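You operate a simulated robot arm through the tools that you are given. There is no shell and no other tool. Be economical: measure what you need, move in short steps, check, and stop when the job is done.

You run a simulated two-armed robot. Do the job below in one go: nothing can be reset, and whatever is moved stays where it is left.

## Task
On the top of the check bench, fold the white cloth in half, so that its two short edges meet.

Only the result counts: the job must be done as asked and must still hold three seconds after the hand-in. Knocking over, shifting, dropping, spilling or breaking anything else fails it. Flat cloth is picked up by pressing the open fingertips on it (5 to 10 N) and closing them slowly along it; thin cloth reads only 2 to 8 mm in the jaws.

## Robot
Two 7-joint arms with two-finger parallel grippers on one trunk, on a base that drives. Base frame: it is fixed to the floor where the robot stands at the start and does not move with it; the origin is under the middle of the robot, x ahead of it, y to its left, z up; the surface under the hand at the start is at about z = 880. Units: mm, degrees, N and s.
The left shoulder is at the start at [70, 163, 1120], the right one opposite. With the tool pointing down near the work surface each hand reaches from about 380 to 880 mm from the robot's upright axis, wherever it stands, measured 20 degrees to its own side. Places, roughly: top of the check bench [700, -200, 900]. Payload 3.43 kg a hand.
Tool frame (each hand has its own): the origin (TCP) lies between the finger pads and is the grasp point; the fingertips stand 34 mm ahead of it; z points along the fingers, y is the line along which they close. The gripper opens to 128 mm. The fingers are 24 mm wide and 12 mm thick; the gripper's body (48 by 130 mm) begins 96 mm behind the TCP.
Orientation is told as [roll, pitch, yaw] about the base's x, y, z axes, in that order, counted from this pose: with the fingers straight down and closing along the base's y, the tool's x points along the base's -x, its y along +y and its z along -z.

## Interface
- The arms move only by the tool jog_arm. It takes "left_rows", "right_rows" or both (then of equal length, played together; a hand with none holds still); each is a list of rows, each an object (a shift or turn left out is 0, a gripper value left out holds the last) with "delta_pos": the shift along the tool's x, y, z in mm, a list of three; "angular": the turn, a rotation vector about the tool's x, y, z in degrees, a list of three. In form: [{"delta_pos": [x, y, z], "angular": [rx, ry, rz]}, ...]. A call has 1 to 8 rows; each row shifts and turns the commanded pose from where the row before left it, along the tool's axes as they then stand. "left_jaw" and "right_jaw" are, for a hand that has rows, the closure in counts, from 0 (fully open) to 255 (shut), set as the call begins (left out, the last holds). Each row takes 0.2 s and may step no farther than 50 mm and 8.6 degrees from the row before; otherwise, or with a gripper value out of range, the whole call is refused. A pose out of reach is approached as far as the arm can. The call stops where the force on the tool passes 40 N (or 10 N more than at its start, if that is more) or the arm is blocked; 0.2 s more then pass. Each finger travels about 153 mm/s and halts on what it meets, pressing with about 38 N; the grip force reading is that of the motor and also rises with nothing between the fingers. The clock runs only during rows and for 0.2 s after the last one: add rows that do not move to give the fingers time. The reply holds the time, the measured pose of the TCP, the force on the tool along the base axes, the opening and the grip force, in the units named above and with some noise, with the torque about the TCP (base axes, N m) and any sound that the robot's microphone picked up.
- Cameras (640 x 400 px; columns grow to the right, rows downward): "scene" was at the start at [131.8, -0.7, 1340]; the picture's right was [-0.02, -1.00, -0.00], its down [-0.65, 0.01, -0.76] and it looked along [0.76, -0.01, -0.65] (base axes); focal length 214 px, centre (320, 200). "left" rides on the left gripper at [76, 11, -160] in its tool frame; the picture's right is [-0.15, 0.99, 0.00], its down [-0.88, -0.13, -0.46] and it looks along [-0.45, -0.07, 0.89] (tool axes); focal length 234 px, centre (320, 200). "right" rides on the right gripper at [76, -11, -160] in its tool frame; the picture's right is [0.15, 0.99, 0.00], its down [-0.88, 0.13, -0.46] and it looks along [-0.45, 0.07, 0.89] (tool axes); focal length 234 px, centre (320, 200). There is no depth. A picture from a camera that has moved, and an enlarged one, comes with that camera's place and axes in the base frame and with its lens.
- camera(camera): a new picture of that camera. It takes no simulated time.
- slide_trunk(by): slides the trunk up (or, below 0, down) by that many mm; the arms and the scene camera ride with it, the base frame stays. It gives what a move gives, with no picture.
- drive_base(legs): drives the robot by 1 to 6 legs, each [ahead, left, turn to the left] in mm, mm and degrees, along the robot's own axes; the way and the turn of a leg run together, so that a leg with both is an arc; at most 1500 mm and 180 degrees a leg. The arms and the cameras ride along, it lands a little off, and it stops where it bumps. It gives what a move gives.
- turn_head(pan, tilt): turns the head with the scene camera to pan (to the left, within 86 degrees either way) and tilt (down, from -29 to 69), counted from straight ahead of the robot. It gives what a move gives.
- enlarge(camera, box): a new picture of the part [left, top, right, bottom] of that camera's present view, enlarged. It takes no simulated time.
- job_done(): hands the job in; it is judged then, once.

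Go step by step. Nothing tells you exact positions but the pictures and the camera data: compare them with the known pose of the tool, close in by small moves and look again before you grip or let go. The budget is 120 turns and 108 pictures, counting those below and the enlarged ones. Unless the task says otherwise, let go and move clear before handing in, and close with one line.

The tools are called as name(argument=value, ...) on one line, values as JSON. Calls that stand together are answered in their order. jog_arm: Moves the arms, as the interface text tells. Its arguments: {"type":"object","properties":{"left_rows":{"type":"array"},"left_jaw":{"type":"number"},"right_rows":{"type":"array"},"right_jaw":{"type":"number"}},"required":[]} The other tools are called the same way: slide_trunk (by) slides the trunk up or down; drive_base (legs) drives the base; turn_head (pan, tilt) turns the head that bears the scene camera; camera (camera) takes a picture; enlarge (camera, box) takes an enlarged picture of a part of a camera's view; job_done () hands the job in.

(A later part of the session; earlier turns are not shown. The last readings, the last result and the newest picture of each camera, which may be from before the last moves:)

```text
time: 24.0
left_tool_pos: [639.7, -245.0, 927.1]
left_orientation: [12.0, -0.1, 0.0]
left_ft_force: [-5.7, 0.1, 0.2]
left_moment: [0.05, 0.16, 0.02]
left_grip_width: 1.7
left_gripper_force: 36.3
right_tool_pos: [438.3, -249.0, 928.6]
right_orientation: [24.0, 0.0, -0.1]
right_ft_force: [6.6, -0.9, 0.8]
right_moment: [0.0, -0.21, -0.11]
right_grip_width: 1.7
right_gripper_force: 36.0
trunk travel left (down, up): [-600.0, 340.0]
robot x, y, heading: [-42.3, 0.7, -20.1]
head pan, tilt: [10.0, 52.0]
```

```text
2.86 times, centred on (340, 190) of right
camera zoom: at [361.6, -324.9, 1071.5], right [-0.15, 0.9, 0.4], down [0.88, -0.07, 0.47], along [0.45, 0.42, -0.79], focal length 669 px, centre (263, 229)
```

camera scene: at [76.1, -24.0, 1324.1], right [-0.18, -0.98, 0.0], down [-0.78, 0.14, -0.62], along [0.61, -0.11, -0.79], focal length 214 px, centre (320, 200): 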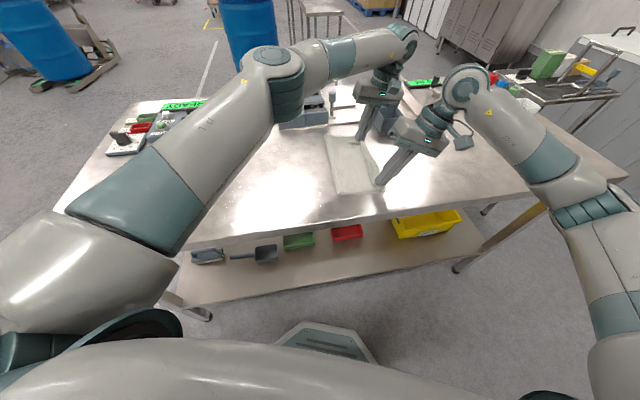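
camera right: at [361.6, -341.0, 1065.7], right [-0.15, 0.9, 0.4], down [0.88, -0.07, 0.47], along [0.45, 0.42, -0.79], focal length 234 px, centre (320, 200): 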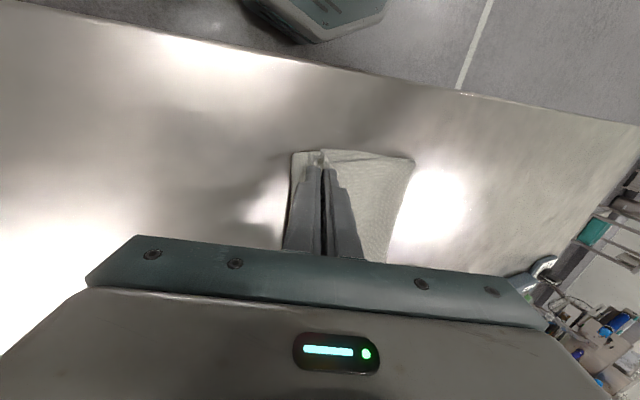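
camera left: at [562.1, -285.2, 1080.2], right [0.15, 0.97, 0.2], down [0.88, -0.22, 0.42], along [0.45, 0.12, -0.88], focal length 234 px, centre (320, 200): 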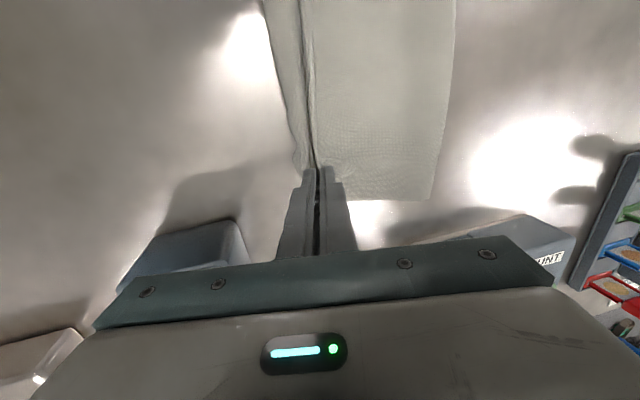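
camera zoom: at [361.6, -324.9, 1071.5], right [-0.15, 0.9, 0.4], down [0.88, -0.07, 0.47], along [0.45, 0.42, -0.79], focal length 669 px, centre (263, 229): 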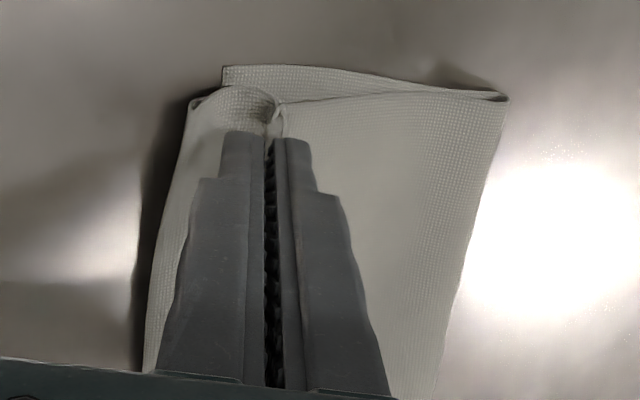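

The flap still overhangs the lower near corner (y −247) by about 10 mm. I'll shift a bit more, ease the pull between the hands, lower them and open the jaws slightly.

jog_arm(left_rows=[{"delta_pos": [3, 4, 1]}, {"delta_pos": [2, 4, 1]}, {"delta_pos": [0, 0, 4]}, {}], right_rows=[{"delta_pos": [2, 4.5, 2]}, {"delta_pos": [2, 4.5, 2]}, {"delta_pos": [0, -1, 4]}, {}])

jog_arm(left_rows=[{}, {}], right_rows=[{}, {}], left_jaw=228, right_jaw=228)

enlarge(camera="left", box=[220, 0, 460, 220])

enlarge(camera="right", box=[240, 120, 440, 260])

```text
time: 25.0
left_tool_pos: [633.8, -234.6, 923.4]
left_orientation: [12.0, -0.1, -0.1]
left_ft_force: [-3.4, 1.1, 1.9]
left_moment: [0.03, 0.06, 0.06]
left_grip_width: 1.9
left_gripper_force: 36.7
right_tool_pos: [434.5, -237.8, 924.3]
right_orientation: [24.0, 0.1, 0.0]
right_ft_force: [2.7, 0.7, 0.8]
right_moment: [0.06, -0.15, -0.07]
right_grip_width: 1.3
right_gripper_force: 36.4
trunk travel left (down, up): [-600.0, 340.0]
robot x, y, heading: [-44.5, 6.6, -20.1]
head pan, tilt: [10.0, 52.0]
```

```text
time: 25.6
left_tool_pos: [633.4, -234.7, 923.3]
left_orientation: [11.9, -0.1, 0.0]
left_ft_force: [-0.4, -0.3, 0.2]
left_moment: [0.03, -0.02, -0.03]
left_grip_width: 13.2
left_gripper_force: 0.0
right_tool_pos: [433.9, -238.0, 924.3]
right_orientation: [23.9, 0.0, 0.0]
right_ft_force: [-0.9, -0.3, -1.0]
right_moment: [-0.01, -0.01, 0.0]
right_grip_width: 13.3
right_gripper_force: 0.0
trunk travel left (down, up): [-600.0, 340.0]
robot x, y, heading: [-40.8, 3.6, -20.4]
head pan, tilt: [10.0, 52.0]
```

```text
1.82 times, centred on (340, 110) of left
camera zoom: at [558.2, -257.8, 1082.7], right [0.15, 0.97, 0.21], down [0.88, -0.22, 0.42], along [0.45, 0.12, -0.88], focal length 426 px, centre (284, 364)
```

zoom: 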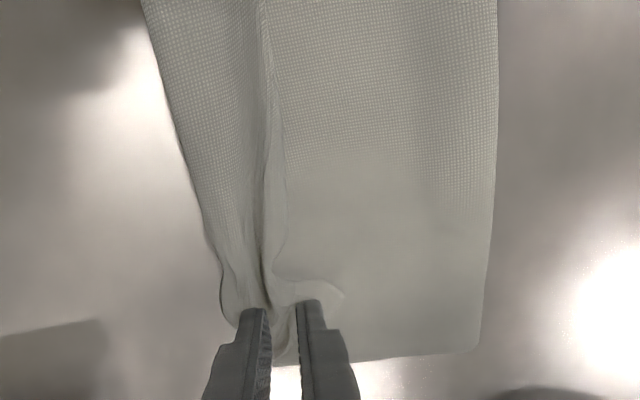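

```text
2.86 times, centred on (340, 190) of right
camera zoom: at [357.9, -313.3, 1066.5], right [-0.15, 0.9, 0.4], down [0.88, -0.07, 0.47], along [0.45, 0.42, -0.79], focal length 669 px, centre (263, 229)
```

zoom: 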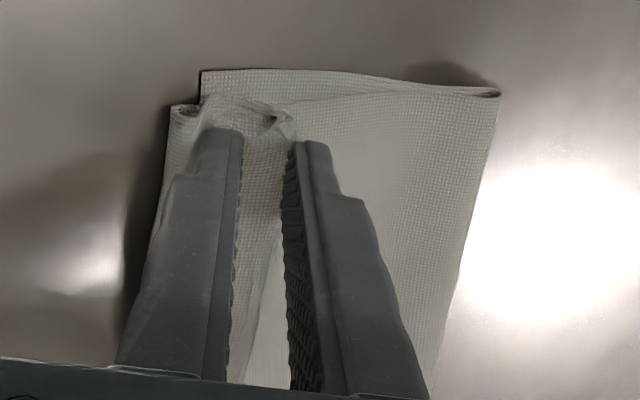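

Both jaws are open and the cloth is free. I'll back the hands off along their fingers and look at the cloth.

jog_arm(left_rows=[{"delta_pos": [0, 0, -10]}, {"delta_pos": [0, 0, -20]}, {"delta_pos": [0, 0, -30]}, {"delta_pos": [0, 0, -30]}, {"delta_pos": [0, 0, -20]}, {}], right_rows=[{"delta_pos": [0, 0, -10]}, {"delta_pos": [0, 0, -20]}, {"delta_pos": [0, 0, -30]}, {"delta_pos": [0, -20, -30]}, {"delta_pos": [0, -30, -30]}, {}])

camera(camera="left")

camera(camera="right")

enlarge(camera="scene", box=[280, 100, 440, 220])

```text
time: 27.0
left_tool_pos: [633.8, -257.7, 1030.7]
left_orientation: [11.9, 0.0, 0.1]
left_ft_force: [0.3, 0.9, 0.9]
left_moment: [-0.01, 0.03, 0.01]
left_grip_width: 13.4
left_gripper_force: 0.1
right_tool_pos: [437.2, -330.5, 1010.8]
right_orientation: [24.0, 0.0, 0.0]
right_ft_force: [-0.1, 0.0, 0.4]
right_moment: [-0.05, 0.03, -0.02]
right_grip_width: 13.6
right_gripper_force: 0.1
trunk travel left (down, up): [-600.0, 340.0]
robot x, y, heading: [-41.8, 2.1, -20.4]
head pan, tilt: [10.0, 52.0]
```

```text
70 pictures are left
camera left: at [558.2, -280.6, 1189.8], right [0.15, 0.97, 0.2], down [0.88, -0.22, 0.42], along [0.45, 0.12, -0.88], focal length 234 px, centre (320, 200)
```

left: 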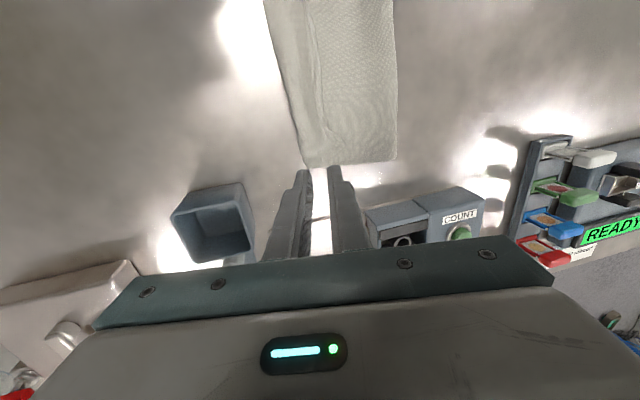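

```text
69 pictures are left
camera right: at [360.2, -406.4, 1155.3], right [-0.15, 0.9, 0.4], down [0.88, -0.07, 0.47], along [0.45, 0.42, -0.79], focal length 234 px, centre (320, 200)
```

right: 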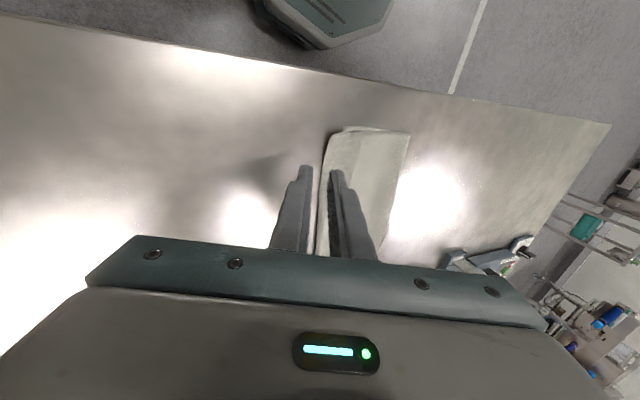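

```text
3.33 times, centred on (360, 160) of scene
camera zoom: at [77.6, -23.5, 1323.9], right [-0.18, -0.98, 0.0], down [-0.78, 0.14, -0.62], along [0.61, -0.11, -0.79], focal length 715 px, centre (187, 333)
```

zoom: 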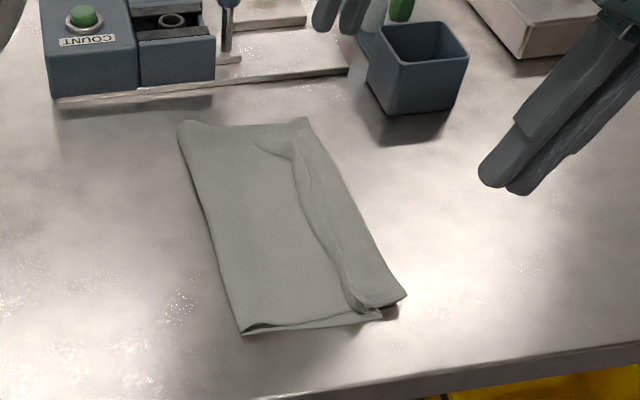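

The cloth is folded, with a leftover ridge near the right edge. I'll zoom in on that edge.

enlarge(camera="scene", box=[340, 120, 390, 190])

enlarge(camera="right", box=[290, 110, 430, 260])

enlarge(camera="left", box=[240, 0, 420, 180])

```text
5.71 times, centred on (365, 155) of scene
camera zoom: at [77.6, -23.5, 1323.9], right [-0.18, -0.98, 0.0], down [-0.78, 0.14, -0.62], along [0.61, -0.11, -0.79], focal length 1226 px, centre (63, 457)
```

zoom: 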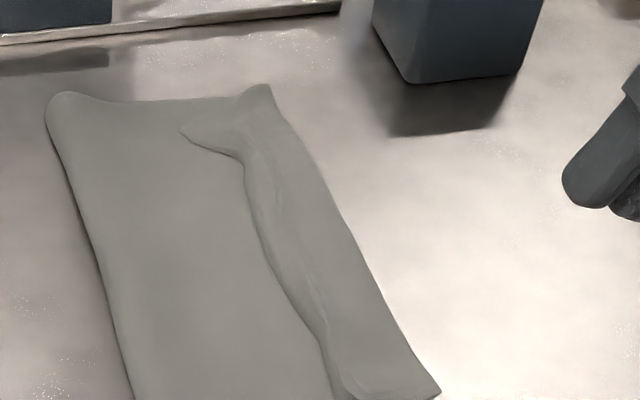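

```text
2.67 times, centred on (360, 185) of right
camera zoom: at [360.2, -406.4, 1155.3], right [-0.15, 0.9, 0.4], down [0.88, -0.07, 0.47], along [0.45, 0.42, -0.79], focal length 624 px, centre (213, 240)
```

zoom: 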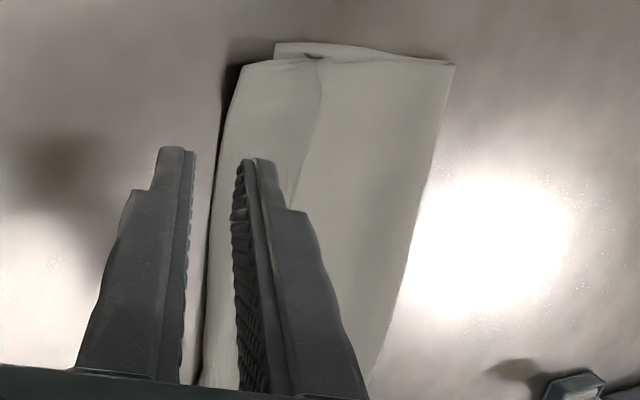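

```text
2.22 times, centred on (330, 90) of left
camera zoom: at [558.2, -280.6, 1189.8], right [0.15, 0.97, 0.2], down [0.88, -0.22, 0.42], along [0.45, 0.12, -0.88], focal length 520 px, centre (298, 444)
```

zoom: 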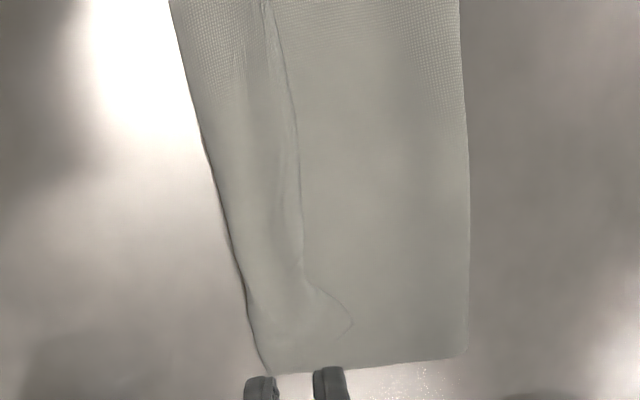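

The near right corner of the upper layer seems to overhang the lower one by about 19 mm. I'll move the hands back and check that corner more closely.

jog_arm(left_rows=[{"delta_pos": [0, 0, -20]}, {"delta_pos": [0, 0, -20]}], right_rows=[{"delta_pos": [-30, -20, 0]}, {"delta_pos": [-30, -20, 0]}])

enlarge(camera="scene", box=[335, 160, 395, 200])

enlarge(camera="right", box=[300, 60, 460, 160])

enlarge(camera="left", box=[250, 80, 410, 180])

```text
time: 27.6
left_tool_pos: [635.3, -268.1, 1069.0]
left_orientation: [11.9, 0.1, 0.0]
left_ft_force: [-0.3, 0.5, 0.2]
left_moment: [0.0, -0.01, 0.0]
left_grip_width: 13.8
left_gripper_force: 0.1
right_tool_pos: [493.3, -365.2, 997.8]
right_orientation: [23.9, -0.1, 0.0]
right_ft_force: [0.3, -0.9, -0.3]
right_moment: [0.03, 0.02, 0.04]
right_grip_width: 13.4
right_gripper_force: 0.1
trunk travel left (down, up): [-600.0, 340.0]
robot x, y, heading: [-38.3, 6.3, -20.1]
head pan, tilt: [10.0, 52.0]
```

```text
10.00 times, centred on (365, 180) of scene
camera zoom: at [76.6, -24.8, 1324.0], right [-0.18, -0.98, 0.0], down [-0.78, 0.14, -0.62], along [0.61, -0.11, -0.79], focal length 2145 px, centre (-130, 400)
```

zoom: 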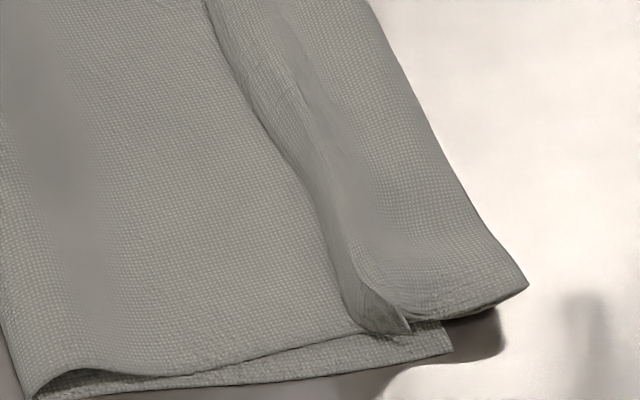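

```text
4.00 times, centred on (380, 110) of right
camera zoom: at [417.3, -441.9, 1140.1], right [-0.15, 0.9, 0.4], down [0.88, -0.07, 0.47], along [0.45, 0.42, -0.79], focal length 937 px, centre (80, 560)
```

zoom: 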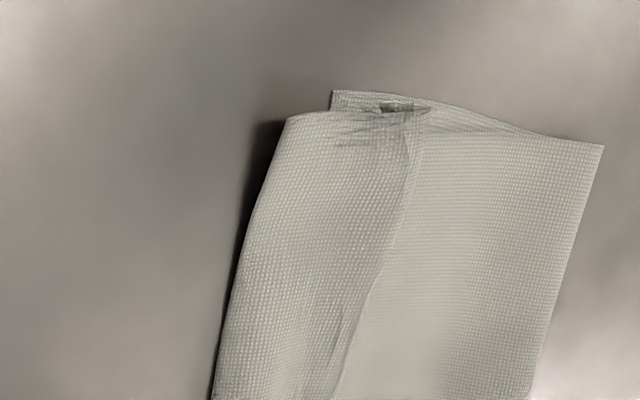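

```text
4.00 times, centred on (330, 130) of left
camera zoom: at [558.7, -290.7, 1228.0], right [0.15, 0.97, 0.21], down [0.88, -0.22, 0.42], along [0.45, 0.12, -0.88], focal length 937 px, centre (280, 480)
```

zoom: 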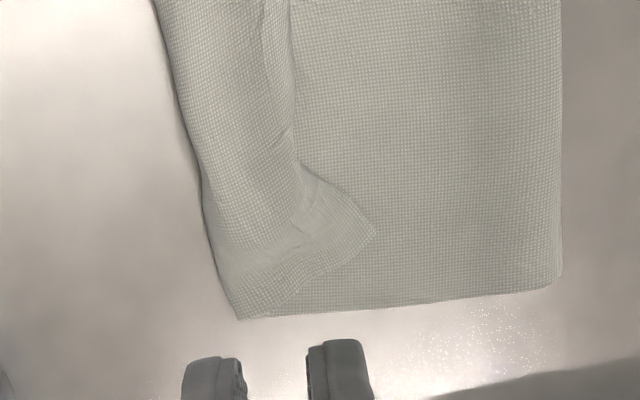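

I now read it differently. The gripped flap flipped back inward on top, so the true corners A and B lie about 30–60 mm inside. I'll re-grip the loose ridge with both hands, unfold the cloth and redo the fold with a tighter edge grip.

jog_arm(left_rows=[{"angular": [6, 0, 0]}, {"angular": [6, 0, 0]}, {"delta_pos": [5, 10, 20]}, {"delta_pos": [5, 10, 30]}, {"delta_pos": [5, 10, 30]}, {"delta_pos": [5, 10, 30]}, {"delta_pos": [5, 10, 10]}, {}], right_rows=[{"angular": [8, 0, 0]}, {"angular": [8, 0, 0]}, {"angular": [8, 0, 0]}, {"delta_pos": [15, 33, 0]}, {"delta_pos": [13, 33, 0]}, {"delta_pos": [13, 33, 20]}, {"delta_pos": [12, 33, 30]}, {}], left_jaw=183, right_jaw=183)

camera(camera="left")

camera(camera="right")

```text
time: 29.4
left_tool_pos: [607.8, -216.7, 952.7]
left_orientation: [0.0, 0.0, 0.0]
left_ft_force: [0.2, 0.1, -0.3]
left_moment: [0.05, -0.04, 0.03]
left_grip_width: 36.0
left_gripper_force: 0.0
right_tool_pos: [437.0, -234.6, 949.2]
right_orientation: [0.1, -0.1, -0.1]
right_ft_force: [0.1, -0.1, 0.5]
right_moment: [0.0, 0.01, -0.01]
right_grip_width: 36.2
right_gripper_force: 0.1
trunk travel left (down, up): [-600.0, 340.0]
robot x, y, heading: [-40.6, 6.3, -20.1]
head pan, tilt: [10.0, 52.0]
```

```text
61 pictures are left
camera left: at [532.2, -206.3, 1112.7], right [0.15, 0.99, 0.0], down [0.88, -0.13, 0.46], along [0.45, -0.07, -0.89], focal length 234 px, centre (320, 200)
```

left: 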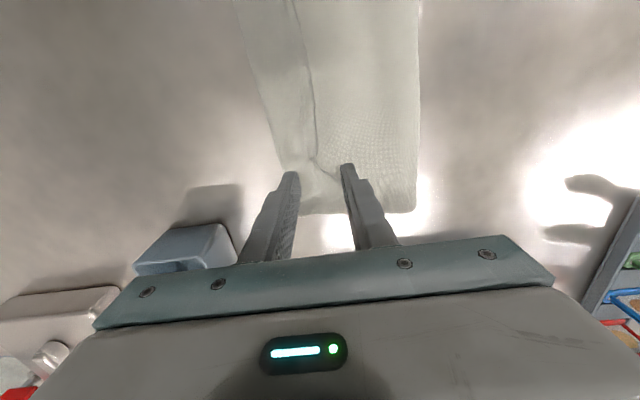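

```text
60 pictures are left
camera right: at [361.3, -247.2, 1111.2], right [-0.15, 0.99, 0.0], down [0.88, 0.13, 0.46], along [0.45, 0.07, -0.89], focal length 234 px, centre (320, 200)
```

right: 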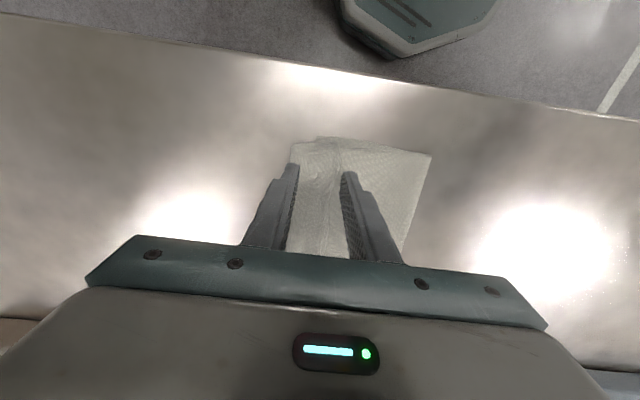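

The jaws straddle the ridge. I'll go down to a light touch.

jog_arm(left_rows=[{"delta_pos": [0, 0, 15]}, {"delta_pos": [0, 0, 14]}, {"delta_pos": [0, 0, 4]}, {}], right_rows=[{"delta_pos": [0, 0, 15]}, {"delta_pos": [0, 0, 12]}, {"delta_pos": [0, 0, 3]}, {}])

```text
time: 30.4
left_tool_pos: [607.3, -216.8, 919.1]
left_orientation: [-0.1, -0.2, 0.0]
left_ft_force: [0.9, -0.1, 2.2]
left_moment: [-0.02, -0.01, -0.01]
left_grip_width: 36.4
left_gripper_force: 0.0
right_tool_pos: [440.7, -235.9, 917.8]
right_orientation: [0.0, -0.1, -0.2]
right_ft_force: [-0.8, -0.8, 0.2]
right_moment: [0.0, -0.01, 0.04]
right_grip_width: 36.1
right_gripper_force: 0.1
trunk travel left (down, up): [-600.0, 340.0]
robot x, y, heading: [-42.0, 5.6, -20.3]
head pan, tilt: [10.0, 52.0]
```

jog_arm(left_rows=[{}], right_rows=[{"delta_pos": [0, 0, 1]}], left_jaw=210, right_jaw=210)

jog_arm(left_rows=[{}], right_rows=[{}], left_jaw=235, right_jaw=235)

jog_arm(left_rows=[{}, {}], right_rows=[{}, {}], left_jaw=255, right_jaw=255)

jog_arm(left_rows=[{"delta_pos": [0, 0, -10]}, {"delta_pos": [0, 0, -20]}, {"delta_pos": [0, 0, -20]}, {}], right_rows=[{"delta_pos": [0, 0, -10]}, {"delta_pos": [0, 0, -20]}, {"delta_pos": [0, 0, -20]}, {}])

camera(camera="left")

camera(camera="right")

enlarge(camera="scene", box=[280, 100, 440, 220])

```text
time: 30.8
left_tool_pos: [608.2, -216.7, 918.8]
left_orientation: [0.0, 0.0, 0.0]
left_ft_force: [-0.5, 0.3, 0.6]
left_moment: [-0.01, -0.01, 0.02]
left_grip_width: 22.4
left_gripper_force: 0.0
right_tool_pos: [441.0, -235.4, 917.1]
right_orientation: [-0.1, -0.1, 0.1]
right_ft_force: [-0.3, 0.1, 1.7]
right_moment: [-0.02, 0.04, -0.03]
right_grip_width: 22.4
right_gripper_force: 0.0
trunk travel left (down, up): [-600.0, 340.0]
robot x, y, heading: [-40.2, 5.7, -20.5]
head pan, tilt: [10.0, 52.0]
```

```text
time: 31.2
left_tool_pos: [608.4, -217.0, 918.3]
left_orientation: [0.0, 0.0, 0.1]
left_ft_force: [-0.7, 0.6, 1.0]
left_moment: [-0.03, 0.0, 0.0]
left_grip_width: 10.4
left_gripper_force: 0.5
right_tool_pos: [441.3, -235.9, 916.9]
right_orientation: [0.0, -0.1, -0.1]
right_ft_force: [-0.1, 0.1, 3.8]
right_moment: [0.01, 0.0, -0.01]
right_grip_width: 9.8
right_gripper_force: 0.1
trunk travel left (down, up): [-600.0, 340.0]
robot x, y, heading: [-40.4, 6.6, -20.2]
head pan, tilt: [10.0, 52.0]
```

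```text
time: 31.8
left_tool_pos: [607.8, -216.0, 920.1]
left_orientation: [-0.1, -0.1, 0.0]
left_ft_force: [-0.9, -0.6, 2.7]
left_moment: [-0.04, -0.03, -0.02]
left_grip_width: 2.5
left_gripper_force: 37.2
right_tool_pos: [440.5, -235.8, 918.5]
right_orientation: [0.0, 0.0, -0.1]
right_ft_force: [1.3, -0.5, 3.1]
right_moment: [-0.01, -0.03, 0.04]
right_grip_width: 3.4
right_gripper_force: 37.9
trunk travel left (down, up): [-600.0, 340.0]
robot x, y, heading: [-41.1, 3.7, -20.0]
head pan, tilt: [10.0, 52.0]
```

```text
time: 32.8
left_tool_pos: [610.0, -219.1, 968.0]
left_orientation: [-0.1, 0.1, 0.0]
left_ft_force: [-0.8, 0.0, 0.4]
left_moment: [-0.02, 0.04, 0.0]
left_grip_width: 2.4
left_gripper_force: 36.8
right_tool_pos: [442.0, -236.4, 965.2]
right_orientation: [-0.1, 0.0, 0.0]
right_ft_force: [0.5, -0.6, -0.9]
right_moment: [-0.02, 0.0, 0.0]
right_grip_width: 3.1
right_gripper_force: 37.5
trunk travel left (down, up): [-600.0, 340.0]
robot x, y, heading: [-40.9, 10.8, -20.3]
head pan, tilt: [10.0, 52.0]
```

```text
59 pictures are left
camera left: at [534.6, -206.2, 1127.9], right [0.15, 0.99, 0.0], down [0.88, -0.13, 0.46], along [0.45, -0.07, -0.89], focal length 234 px, centre (320, 200)
```

left: 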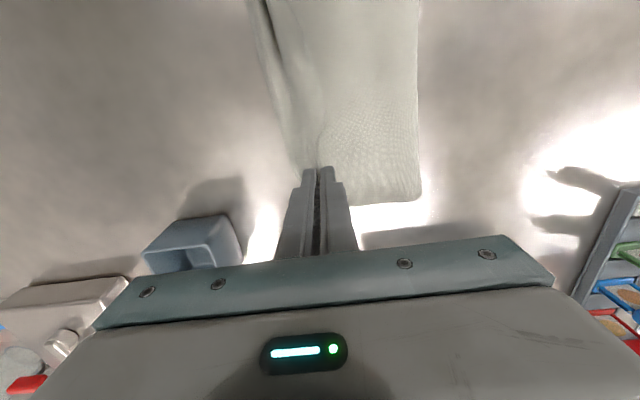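

```text
58 pictures are left
camera right: at [366.3, -248.6, 1127.1], right [-0.15, 0.99, 0.0], down [0.88, 0.13, 0.46], along [0.45, 0.07, -0.89], focal length 234 px, centre (320, 200)
```

right: 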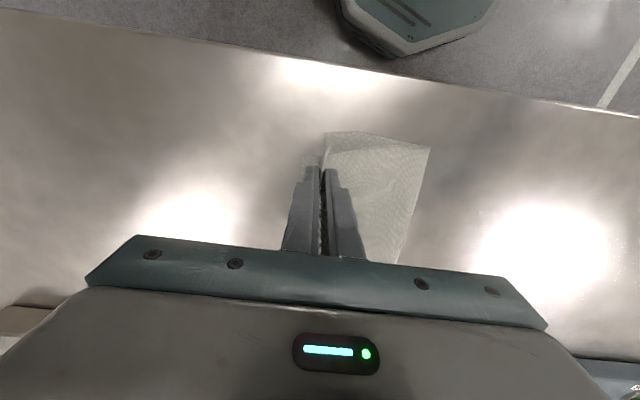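

```text
3.33 times, centred on (360, 160) of scene
camera zoom: at [77.2, -24.4, 1323.9], right [-0.18, -0.98, 0.0], down [-0.78, 0.14, -0.62], along [0.61, -0.11, -0.79], focal length 715 px, centre (187, 333)
```

zoom: 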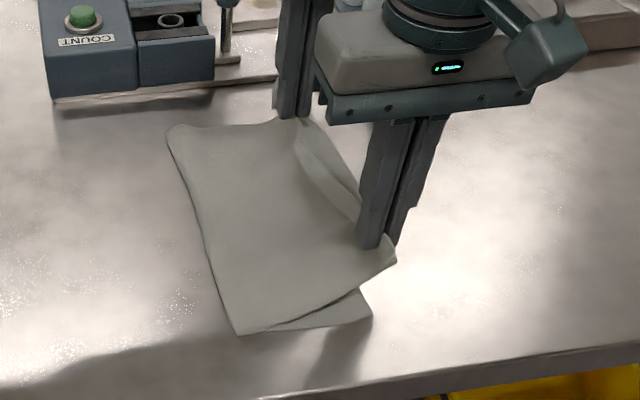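

The upper layer comes up cleanly and the lower one stays put. I'll unfold the cloth back towards the left.

jog_arm(left_rows=[{"delta_pos": [0, 15, -30]}, {"delta_pos": [0, 25, -30]}, {"delta_pos": [0, 30, -20]}, {"delta_pos": [0, 35, 0]}, {"delta_pos": [0, 35, 0]}, {"delta_pos": [0, 35, 20]}, {"delta_pos": [0, 30, 30]}, {}], right_rows=[{"delta_pos": [0, 15, -30]}, {"delta_pos": [0, 27, -30]}, {"delta_pos": [0, 33, -20]}, {"delta_pos": [0, 38, 0]}, {"delta_pos": [0, 38, 0]}, {"delta_pos": [0, 38, 20]}, {"delta_pos": [0, 33, 30]}, {}])

camera(camera="left")

camera(camera="scene")

```text
time: 34.6
left_tool_pos: [609.5, -13.1, 997.4]
left_orientation: [0.1, -0.1, -0.1]
left_ft_force: [-0.9, 0.0, -0.2]
left_moment: [0.06, 0.03, 0.0]
left_grip_width: 2.1
left_gripper_force: 36.9
right_tool_pos: [441.9, -14.5, 998.9]
right_orientation: [0.2, 0.1, -0.2]
right_ft_force: [0.5, 0.0, -0.2]
right_moment: [0.03, -0.08, 0.05]
right_grip_width: 3.1
right_gripper_force: 37.7
trunk travel left (down, up): [-600.0, 340.0]
robot x, y, heading: [-42.5, 5.2, -20.3]
head pan, tilt: [10.0, 52.0]
```

```text
56 pictures are left
camera left: at [533.8, -1.7, 1156.9], right [0.15, 0.99, 0.0], down [0.88, -0.13, 0.46], along [0.45, -0.07, -0.89], focal length 234 px, centre (320, 200)
```

left: 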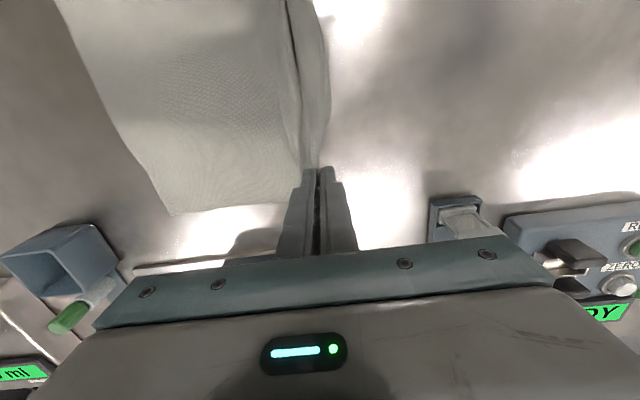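

```text
55 pictures are left
camera scene: at [75.9, -25.9, 1324.1], right [-0.18, -0.98, 0.0], down [-0.78, 0.14, -0.62], along [0.61, -0.11, -0.79], focal length 214 px, centre (320, 200)
```

scene: 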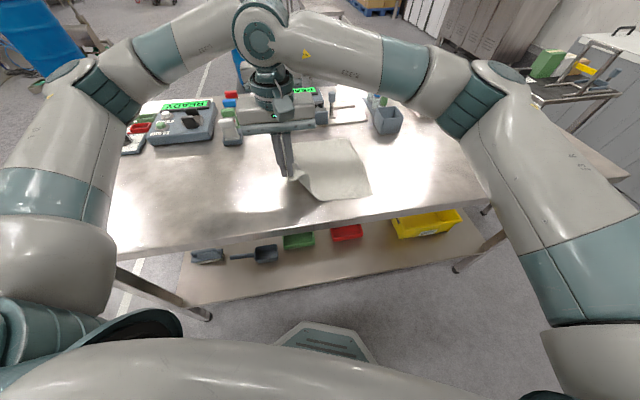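

The cloth is nearly unfolded with the flap hanging on the outer side. I'll lower it, moving slightly right so the flap lies outward, and let go.

jog_arm(left_rows=[{"delta_pos": [0, 0, 20]}, {"delta_pos": [0, 0, 20]}, {"delta_pos": [0, -8, 15]}, {"delta_pos": [0, -8, 15]}, {"delta_pos": [0, -4, 8]}, {}], right_rows=[{"delta_pos": [0, 0, 20]}, {"delta_pos": [0, 0, 20]}, {"delta_pos": [0, -8, 15]}, {"delta_pos": [0, -8, 15]}, {"delta_pos": [0, -4, 8]}, {}])

jog_arm(left_rows=[{}, {}], right_rows=[{}, {}], left_jaw=190, right_jaw=190)

jog_arm(left_rows=[{"delta_pos": [0, 0, -20]}, {"delta_pos": [0, 0, -30]}, {"delta_pos": [0, 0, -30]}, {}], right_rows=[{"delta_pos": [0, 0, -20]}, {"delta_pos": [0, 0, -30]}, {"delta_pos": [0, 0, -30]}, {}])

camera(camera="left")

camera(camera="right")

enlarge(camera="scene", box=[240, 110, 400, 230])

```text
time: 36.0
left_tool_pos: [610.4, -31.3, 919.9]
left_orientation: [-0.1, -0.2, 0.0]
left_ft_force: [-2.6, 1.3, 6.0]
left_moment: [0.02, 0.14, -0.06]
left_grip_width: 2.7
left_gripper_force: 36.8
right_tool_pos: [440.8, -35.4, 919.3]
right_orientation: [0.0, 0.0, -0.1]
right_ft_force: [3.2, -0.1, 2.1]
right_moment: [-0.04, -0.1, 0.02]
right_grip_width: 3.3
right_gripper_force: 38.0
trunk travel left (down, up): [-600.0, 340.0]
robot x, y, heading: [-41.1, 1.4, -20.3]
head pan, tilt: [10.0, 52.0]
```

```text
time: 36.6
left_tool_pos: [609.7, -32.3, 919.1]
left_orientation: [0.0, 0.1, 0.1]
left_ft_force: [0.2, 0.2, 0.1]
left_moment: [-0.03, -0.03, 0.0]
left_grip_width: 32.4
left_gripper_force: 0.1
right_tool_pos: [440.9, -34.9, 919.5]
right_orientation: [0.0, 0.0, 0.0]
right_ft_force: [0.2, 0.1, 0.4]
right_moment: [-0.01, -0.03, 0.0]
right_grip_width: 32.6
right_gripper_force: 0.2
trunk travel left (down, up): [-600.0, 340.0]
robot x, y, heading: [-36.7, 4.6, -20.3]
head pan, tilt: [10.0, 52.0]
```

```text
time: 37.6
left_tool_pos: [610.2, -32.7, 996.4]
left_orientation: [0.0, 0.0, 0.0]
left_ft_force: [0.1, 0.1, 0.0]
left_moment: [-0.02, 0.02, 0.02]
left_grip_width: 32.6
left_gripper_force: 0.0
right_tool_pos: [441.8, -33.2, 1000.5]
right_orientation: [0.0, -0.1, 0.0]
right_ft_force: [-0.2, 0.9, 0.6]
right_moment: [0.01, -0.03, 0.03]
right_grip_width: 32.6
right_gripper_force: 0.1
trunk travel left (down, up): [-600.0, 340.0]
robot x, y, heading: [-39.9, 6.4, -20.1]
head pan, tilt: [10.0, 52.0]
```

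```text
54 pictures are left
camera left: at [535.1, -21.9, 1158.0], right [0.15, 0.99, 0.0], down [0.88, -0.13, 0.46], along [0.45, -0.07, -0.89], focal length 234 px, centre (320, 200)
```

left: 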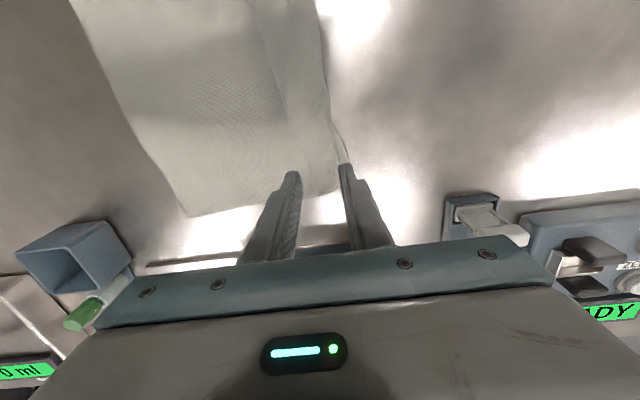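

```text
53 pictures are left
camera right: at [366.4, -45.4, 1160.7], right [-0.15, 0.99, 0.0], down [0.88, 0.13, 0.46], along [0.45, 0.07, -0.89], focal length 234 px, centre (320, 200)
```

right: 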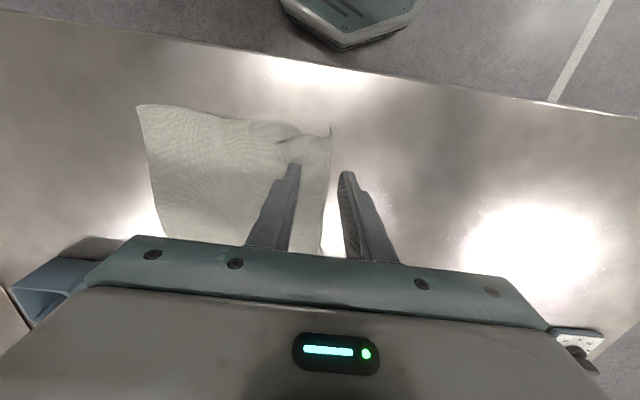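

```text
3.33 times, centred on (320, 170) of scene
camera zoom: at [77.5, -24.1, 1323.9], right [-0.18, -0.98, 0.0], down [-0.78, 0.14, -0.61], along [0.61, -0.11, -0.79], focal length 715 px, centre (320, 300)
```

zoom: 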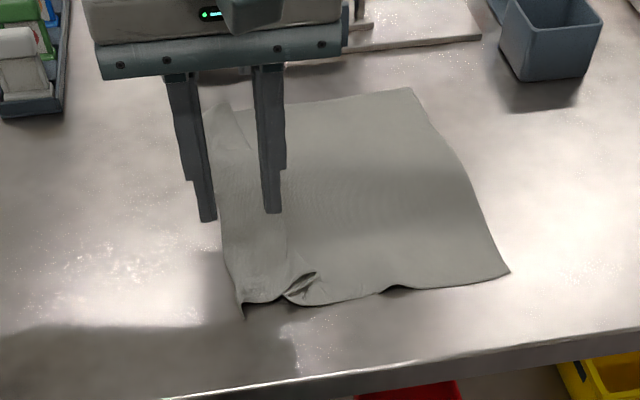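

The left end still looks doubled up. I'll move the hands out of the way for a clear look.

jog_arm(left_rows=[{"delta_pos": [0, 40, -20]}, {"delta_pos": [0, 45, -20]}, {"delta_pos": [0, 45, 0]}, {}], right_rows=[{"delta_pos": [-10, -45, -20]}, {"delta_pos": [-10, -45, -20]}, {"delta_pos": [-10, -45, 0]}, {"delta_pos": [-10, -45, 0]}])

camera(camera="left")

enlarge(camera="scene", box=[260, 130, 380, 210])

```text
refused: row 1 steps farther than a row can; nothing moved
```

```text
51 pictures are left
camera left: at [535.1, -21.9, 1158.0], right [0.15, 0.99, 0.0], down [0.88, -0.13, 0.46], along [0.45, -0.07, -0.89], focal length 234 px, centre (320, 200)
```

left: 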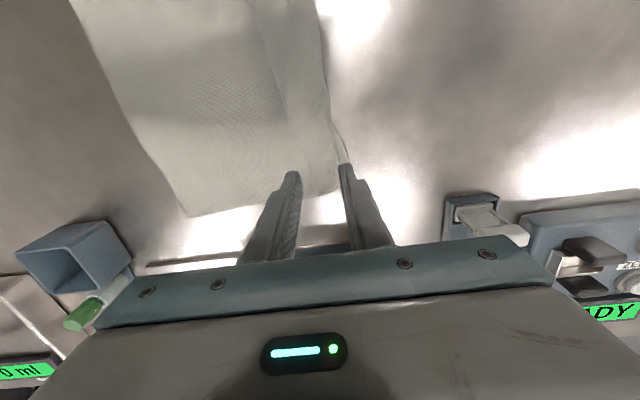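

```text
5.00 times, centred on (320, 170) of scene
camera zoom: at [77.5, -24.1, 1323.9], right [-0.18, -0.98, 0.0], down [-0.78, 0.14, -0.61], along [0.61, -0.11, -0.79], focal length 1073 px, centre (320, 350)
```

zoom: 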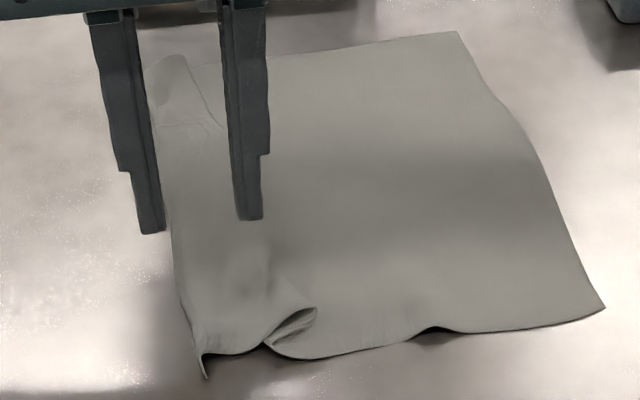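

jog_arm(left_rows=[{"delta_pos": [0, 35, -20]}, {"delta_pos": [0, 40, -20]}, {"delta_pos": [0, 45, 0]}, {}], right_rows=[{"delta_pos": [-10, -35, -20]}, {"delta_pos": [-10, -40, -20]}, {"delta_pos": [-10, -45, 0]}, {"delta_pos": [-10, -45, 0]}])

camera(camera="left")

enlarge(camera="scene", box=[260, 130, 380, 210])

```text
time: 38.6
left_tool_pos: [610.6, 84.9, 1041.2]
left_orientation: [0.1, -0.1, -0.1]
left_ft_force: [0.4, -1.4, 0.3]
left_moment: [0.05, 0.0, -0.02]
left_grip_width: 32.4
left_gripper_force: 0.1
right_tool_pos: [477.6, -201.5, 1040.0]
right_orientation: [0.1, 0.0, 0.0]
right_ft_force: [0.0, -1.2, -0.5]
right_moment: [0.06, 0.0, -0.01]
right_grip_width: 32.6
right_gripper_force: 0.1
trunk travel left (down, up): [-600.0, 340.0]
robot x, y, heading: [-40.8, 7.9, -20.4]
head pan, tilt: [10.0, 52.0]
```

```text
49 pictures are left
camera left: at [534.4, 95.4, 1200.9], right [0.15, 0.99, 0.0], down [0.88, -0.13, 0.46], along [0.45, -0.07, -0.89], focal length 234 px, centre (320, 200)
```

left: 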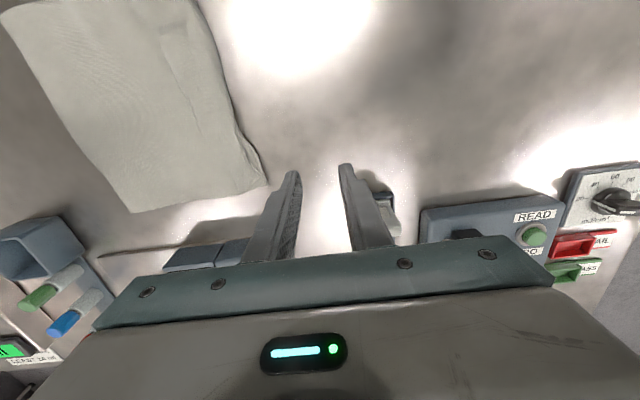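

```text
5.00 times, centred on (320, 170) of scene
camera zoom: at [76.7, -27.3, 1323.9], right [-0.18, -0.98, 0.0], down [-0.78, 0.14, -0.62], along [0.61, -0.11, -0.79], focal length 1073 px, centre (320, 350)
```

zoom: 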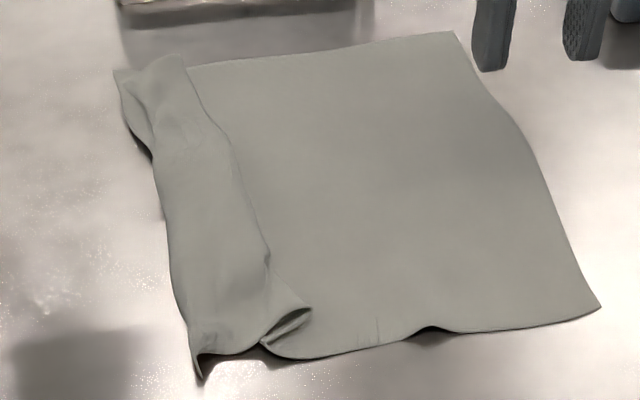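

The cloth seems to have a Z-pleat, with its true short edge now outermost on the left. I'll zoom in to confirm.

enlarge(camera="left", box=[100, 0, 292, 220])

enlarge(camera="scene", box=[270, 165, 330, 210])

```text
1.82 times, centred on (196, 110) of left
camera zoom: at [534.4, 95.4, 1200.9], right [0.15, 0.99, 0.0], down [0.88, -0.13, 0.46], along [0.45, -0.07, -0.89], focal length 426 px, centre (546, 364)
```

zoom: 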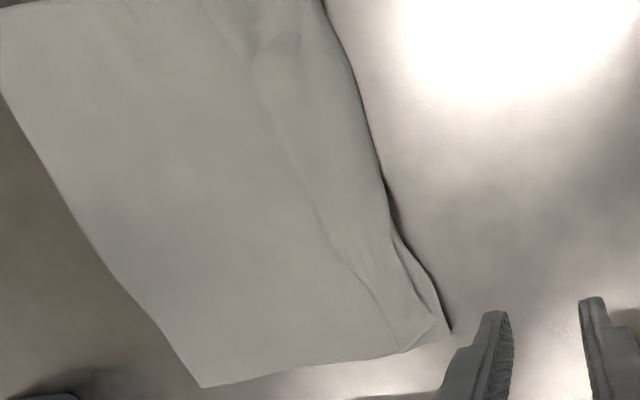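

```text
8.89 times, centred on (300, 188) of scene
camera zoom: at [76.7, -27.3, 1323.9], right [-0.18, -0.98, 0.0], down [-0.78, 0.14, -0.62], along [0.61, -0.11, -0.79], focal length 1907 px, centre (498, 311)
```

zoom: 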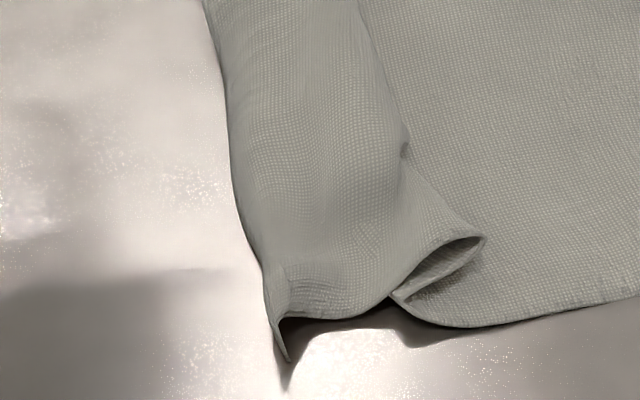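

The true edge is on the outside: near corner at about (412, −25) and far corner at about (645, −6). I'll bring both hands to it with a narrow jaw opening.

jog_arm(left_rows=[{"delta_pos": [-4, -26, 10]}, {"delta_pos": [-4, -26, 15]}, {"delta_pos": [-3, -26, 30]}, {"delta_pos": [-3, -26, 30]}, {}], right_rows=[{"delta_pos": [9, 43, 10]}, {"delta_pos": [9, 43, 15]}, {"delta_pos": [10, 43, 22]}, {"delta_pos": [10, 42, 22]}, {"delta_pos": [0, 0, 20]}], left_jaw=207, right_jaw=207)

enlarge(camera="left", box=[240, 80, 400, 180])

enlarge(camera="right", box=[240, 80, 400, 180])

```text
time: 39.8
left_tool_pos: [623.6, -15.8, 953.0]
left_orientation: [0.0, 0.0, 0.0]
left_ft_force: [-0.2, -0.6, 0.9]
left_moment: [0.02, -0.01, 0.03]
left_grip_width: 24.3
left_gripper_force: 0.0
right_tool_pos: [442.0, -27.4, 952.4]
right_orientation: [0.2, 0.0, -0.1]
right_ft_force: [0.1, -0.1, -0.4]
right_moment: [0.02, 0.0, 0.0]
right_grip_width: 24.2
right_gripper_force: 0.0
trunk travel left (down, up): [-600.0, 340.0]
robot x, y, heading: [-41.4, 5.2, -20.2]
head pan, tilt: [10.0, 52.0]
```

```text
4.00 times, centred on (320, 130) of left
camera zoom: at [548.1, -5.1, 1113.7], right [0.15, 0.99, 0.0], down [0.88, -0.13, 0.46], along [0.45, -0.07, -0.89], focal length 937 px, centre (320, 480)
```

zoom: 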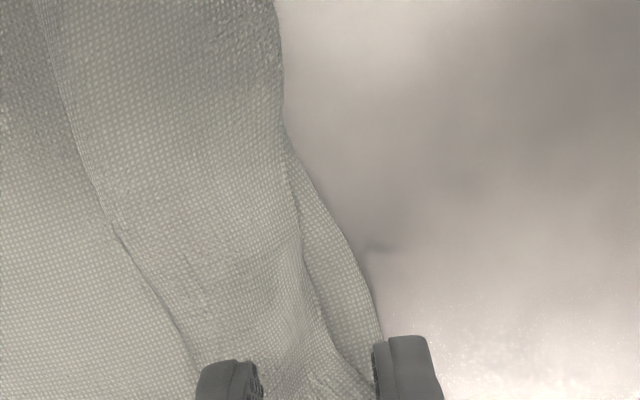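

```text
4.00 times, centred on (320, 130) of right
camera zoom: at [365.4, -39.4, 1112.3], right [-0.14, 0.99, 0.0], down [0.88, 0.13, 0.46], along [0.45, 0.07, -0.89], focal length 937 px, centre (320, 480)
```

zoom: 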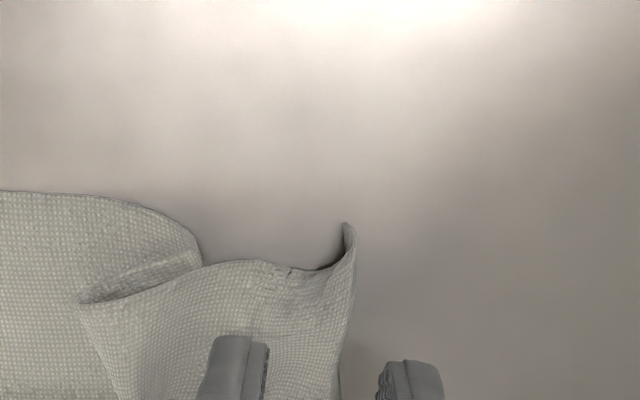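

The outer boundary is a bend with the flap tucked under it; only corner A sticks out at the far end. I'll pinch the bend with both hands and lift it so the flap drops and hangs free.

jog_arm(left_rows=[{"delta_pos": [16, -6, 5]}, {"delta_pos": [16, -5, 10]}, {"delta_pos": [0, 0, 15]}, {"delta_pos": [0, 0, 4]}, {}], right_rows=[{"delta_pos": [4, -3, 5]}, {"delta_pos": [3, -2, 10]}, {"delta_pos": [0, 0, 15]}, {"delta_pos": [0, 0, 4]}, {}])

jog_arm(left_rows=[{"delta_pos": [0, 0, 1]}], right_rows=[{"delta_pos": [0, 0, 1]}], left_jaw=225, right_jaw=225)

jog_arm(left_rows=[{}, {}, {}], right_rows=[{}, {}, {}], left_jaw=255, right_jaw=255)

jog_arm(left_rows=[{"delta_pos": [0, 0, -15]}, {"delta_pos": [0, 0, -25]}, {"delta_pos": [0, 5, -25]}, {"delta_pos": [0, 10, -25]}, {"delta_pos": [0, 15, -10]}, {}], right_rows=[{"delta_pos": [0, 0, -15]}, {"delta_pos": [0, 0, -25]}, {"delta_pos": [0, 5, -25]}, {"delta_pos": [0, 10, -25]}, {"delta_pos": [0, 15, -10]}, {}])

camera(camera="left")

enlarge(camera="scene", box=[240, 110, 400, 230])

```text
time: 41.0
left_tool_pos: [590.7, -27.2, 920.7]
left_orientation: [-0.1, 0.0, 0.0]
left_ft_force: [1.0, -0.1, 1.4]
left_moment: [-0.03, 0.0, 0.0]
left_grip_width: 24.0
left_gripper_force: 0.1
right_tool_pos: [437.3, -32.6, 917.1]
right_orientation: [0.0, 0.0, 0.0]
right_ft_force: [0.0, -0.3, 3.8]
right_moment: [-0.1, 0.01, 0.01]
right_grip_width: 24.3
right_gripper_force: 0.4
trunk travel left (down, up): [-600.0, 340.0]
robot x, y, heading: [-43.6, 4.1, -20.1]
head pan, tilt: [10.0, 52.0]
```

```text
time: 41.4
left_tool_pos: [589.8, -26.0, 919.1]
left_orientation: [0.0, -0.1, 0.0]
left_ft_force: [0.3, -0.7, -0.4]
left_moment: [-0.01, -0.02, 0.01]
left_grip_width: 15.0
left_gripper_force: 0.1
right_tool_pos: [437.0, -33.4, 915.8]
right_orientation: [0.0, -0.1, 0.1]
right_ft_force: [0.3, 0.9, 7.2]
right_moment: [-0.15, 0.01, 0.04]
right_grip_width: 14.6
right_gripper_force: 0.1
trunk travel left (down, up): [-600.0, 340.0]
robot x, y, heading: [-39.6, 6.1, -20.1]
head pan, tilt: [10.0, 52.0]
```

```text
time: 42.2
left_tool_pos: [588.4, -26.1, 919.6]
left_orientation: [0.0, -0.1, -0.1]
left_ft_force: [0.3, -0.8, 0.2]
left_moment: [0.0, -0.03, 0.01]
left_grip_width: 2.0
left_gripper_force: 36.9
right_tool_pos: [436.3, -32.1, 915.0]
right_orientation: [0.0, 0.0, 0.0]
right_ft_force: [-0.5, -0.4, 6.0]
right_moment: [-0.02, -0.04, 0.01]
right_grip_width: 2.4
right_gripper_force: 37.3
trunk travel left (down, up): [-600.0, 340.0]
robot x, y, heading: [-38.4, 7.1, -20.4]
head pan, tilt: [10.0, 52.0]
```

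```text
time: 43.6
left_tool_pos: [589.9, 2.7, 1018.1]
left_orientation: [-0.1, 0.1, 0.0]
left_ft_force: [-0.6, -0.7, 0.2]
left_moment: [0.06, 0.01, 0.02]
left_grip_width: 2.2
left_gripper_force: 37.1
right_tool_pos: [438.0, -2.6, 1015.2]
right_orientation: [0.0, 0.0, -0.2]
right_ft_force: [0.5, -0.5, 0.4]
right_moment: [-0.02, -0.02, -0.01]
right_grip_width: 2.5
right_gripper_force: 37.1
trunk travel left (down, up): [-600.0, 340.0]
robot x, y, heading: [-42.1, 2.6, -20.2]
head pan, tilt: [10.0, 52.0]
```

```text
43 pictures are left
camera left: at [514.6, 13.6, 1178.9], right [0.15, 0.99, 0.0], down [0.88, -0.13, 0.46], along [0.45, -0.07, -0.89], focal length 234 px, centre (320, 200)
```

left: 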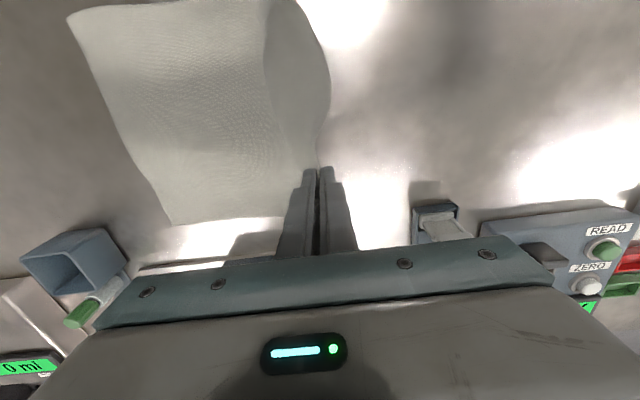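

```text
3.33 times, centred on (320, 170) of scene
camera zoom: at [77.0, -25.3, 1323.9], right [-0.18, -0.98, 0.0], down [-0.78, 0.14, -0.62], along [0.61, -0.11, -0.79], focal length 715 px, centre (320, 300)
```

zoom: 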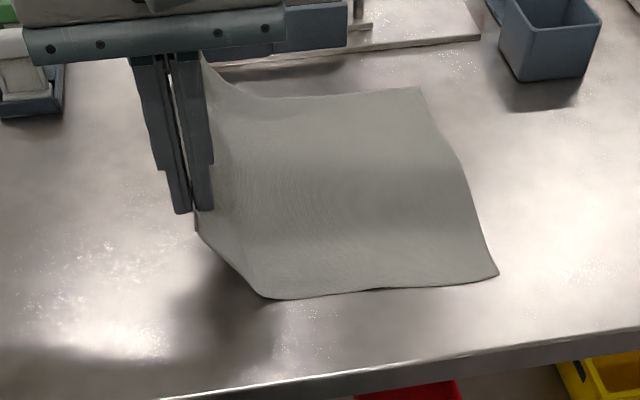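

It looks much cleaner now. I'll check at close range whether any flap still hangs at the grips.

enlarge(camera="scene", box=[260, 150, 320, 205])

enlarge(camera="right", box=[200, 80, 400, 240])

```text
7.27 times, centred on (290, 178) of scene
camera zoom: at [77.0, -25.3, 1323.9], right [-0.18, -0.98, 0.0], down [-0.78, 0.14, -0.62], along [0.61, -0.11, -0.79], focal length 1560 px, centre (538, 364)
```

zoom: 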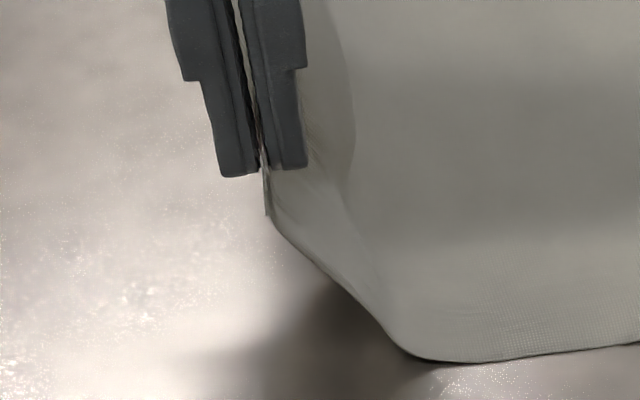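

```text
2.50 times, centred on (300, 160) of right
camera zoom: at [360.7, -16.0, 1176.7], right [-0.15, 0.99, 0.0], down [0.88, 0.13, 0.46], along [0.45, 0.07, -0.89], focal length 585 px, centre (370, 300)
```

zoom: 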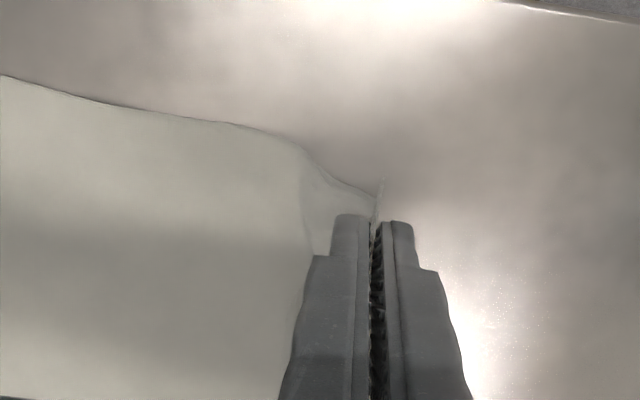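

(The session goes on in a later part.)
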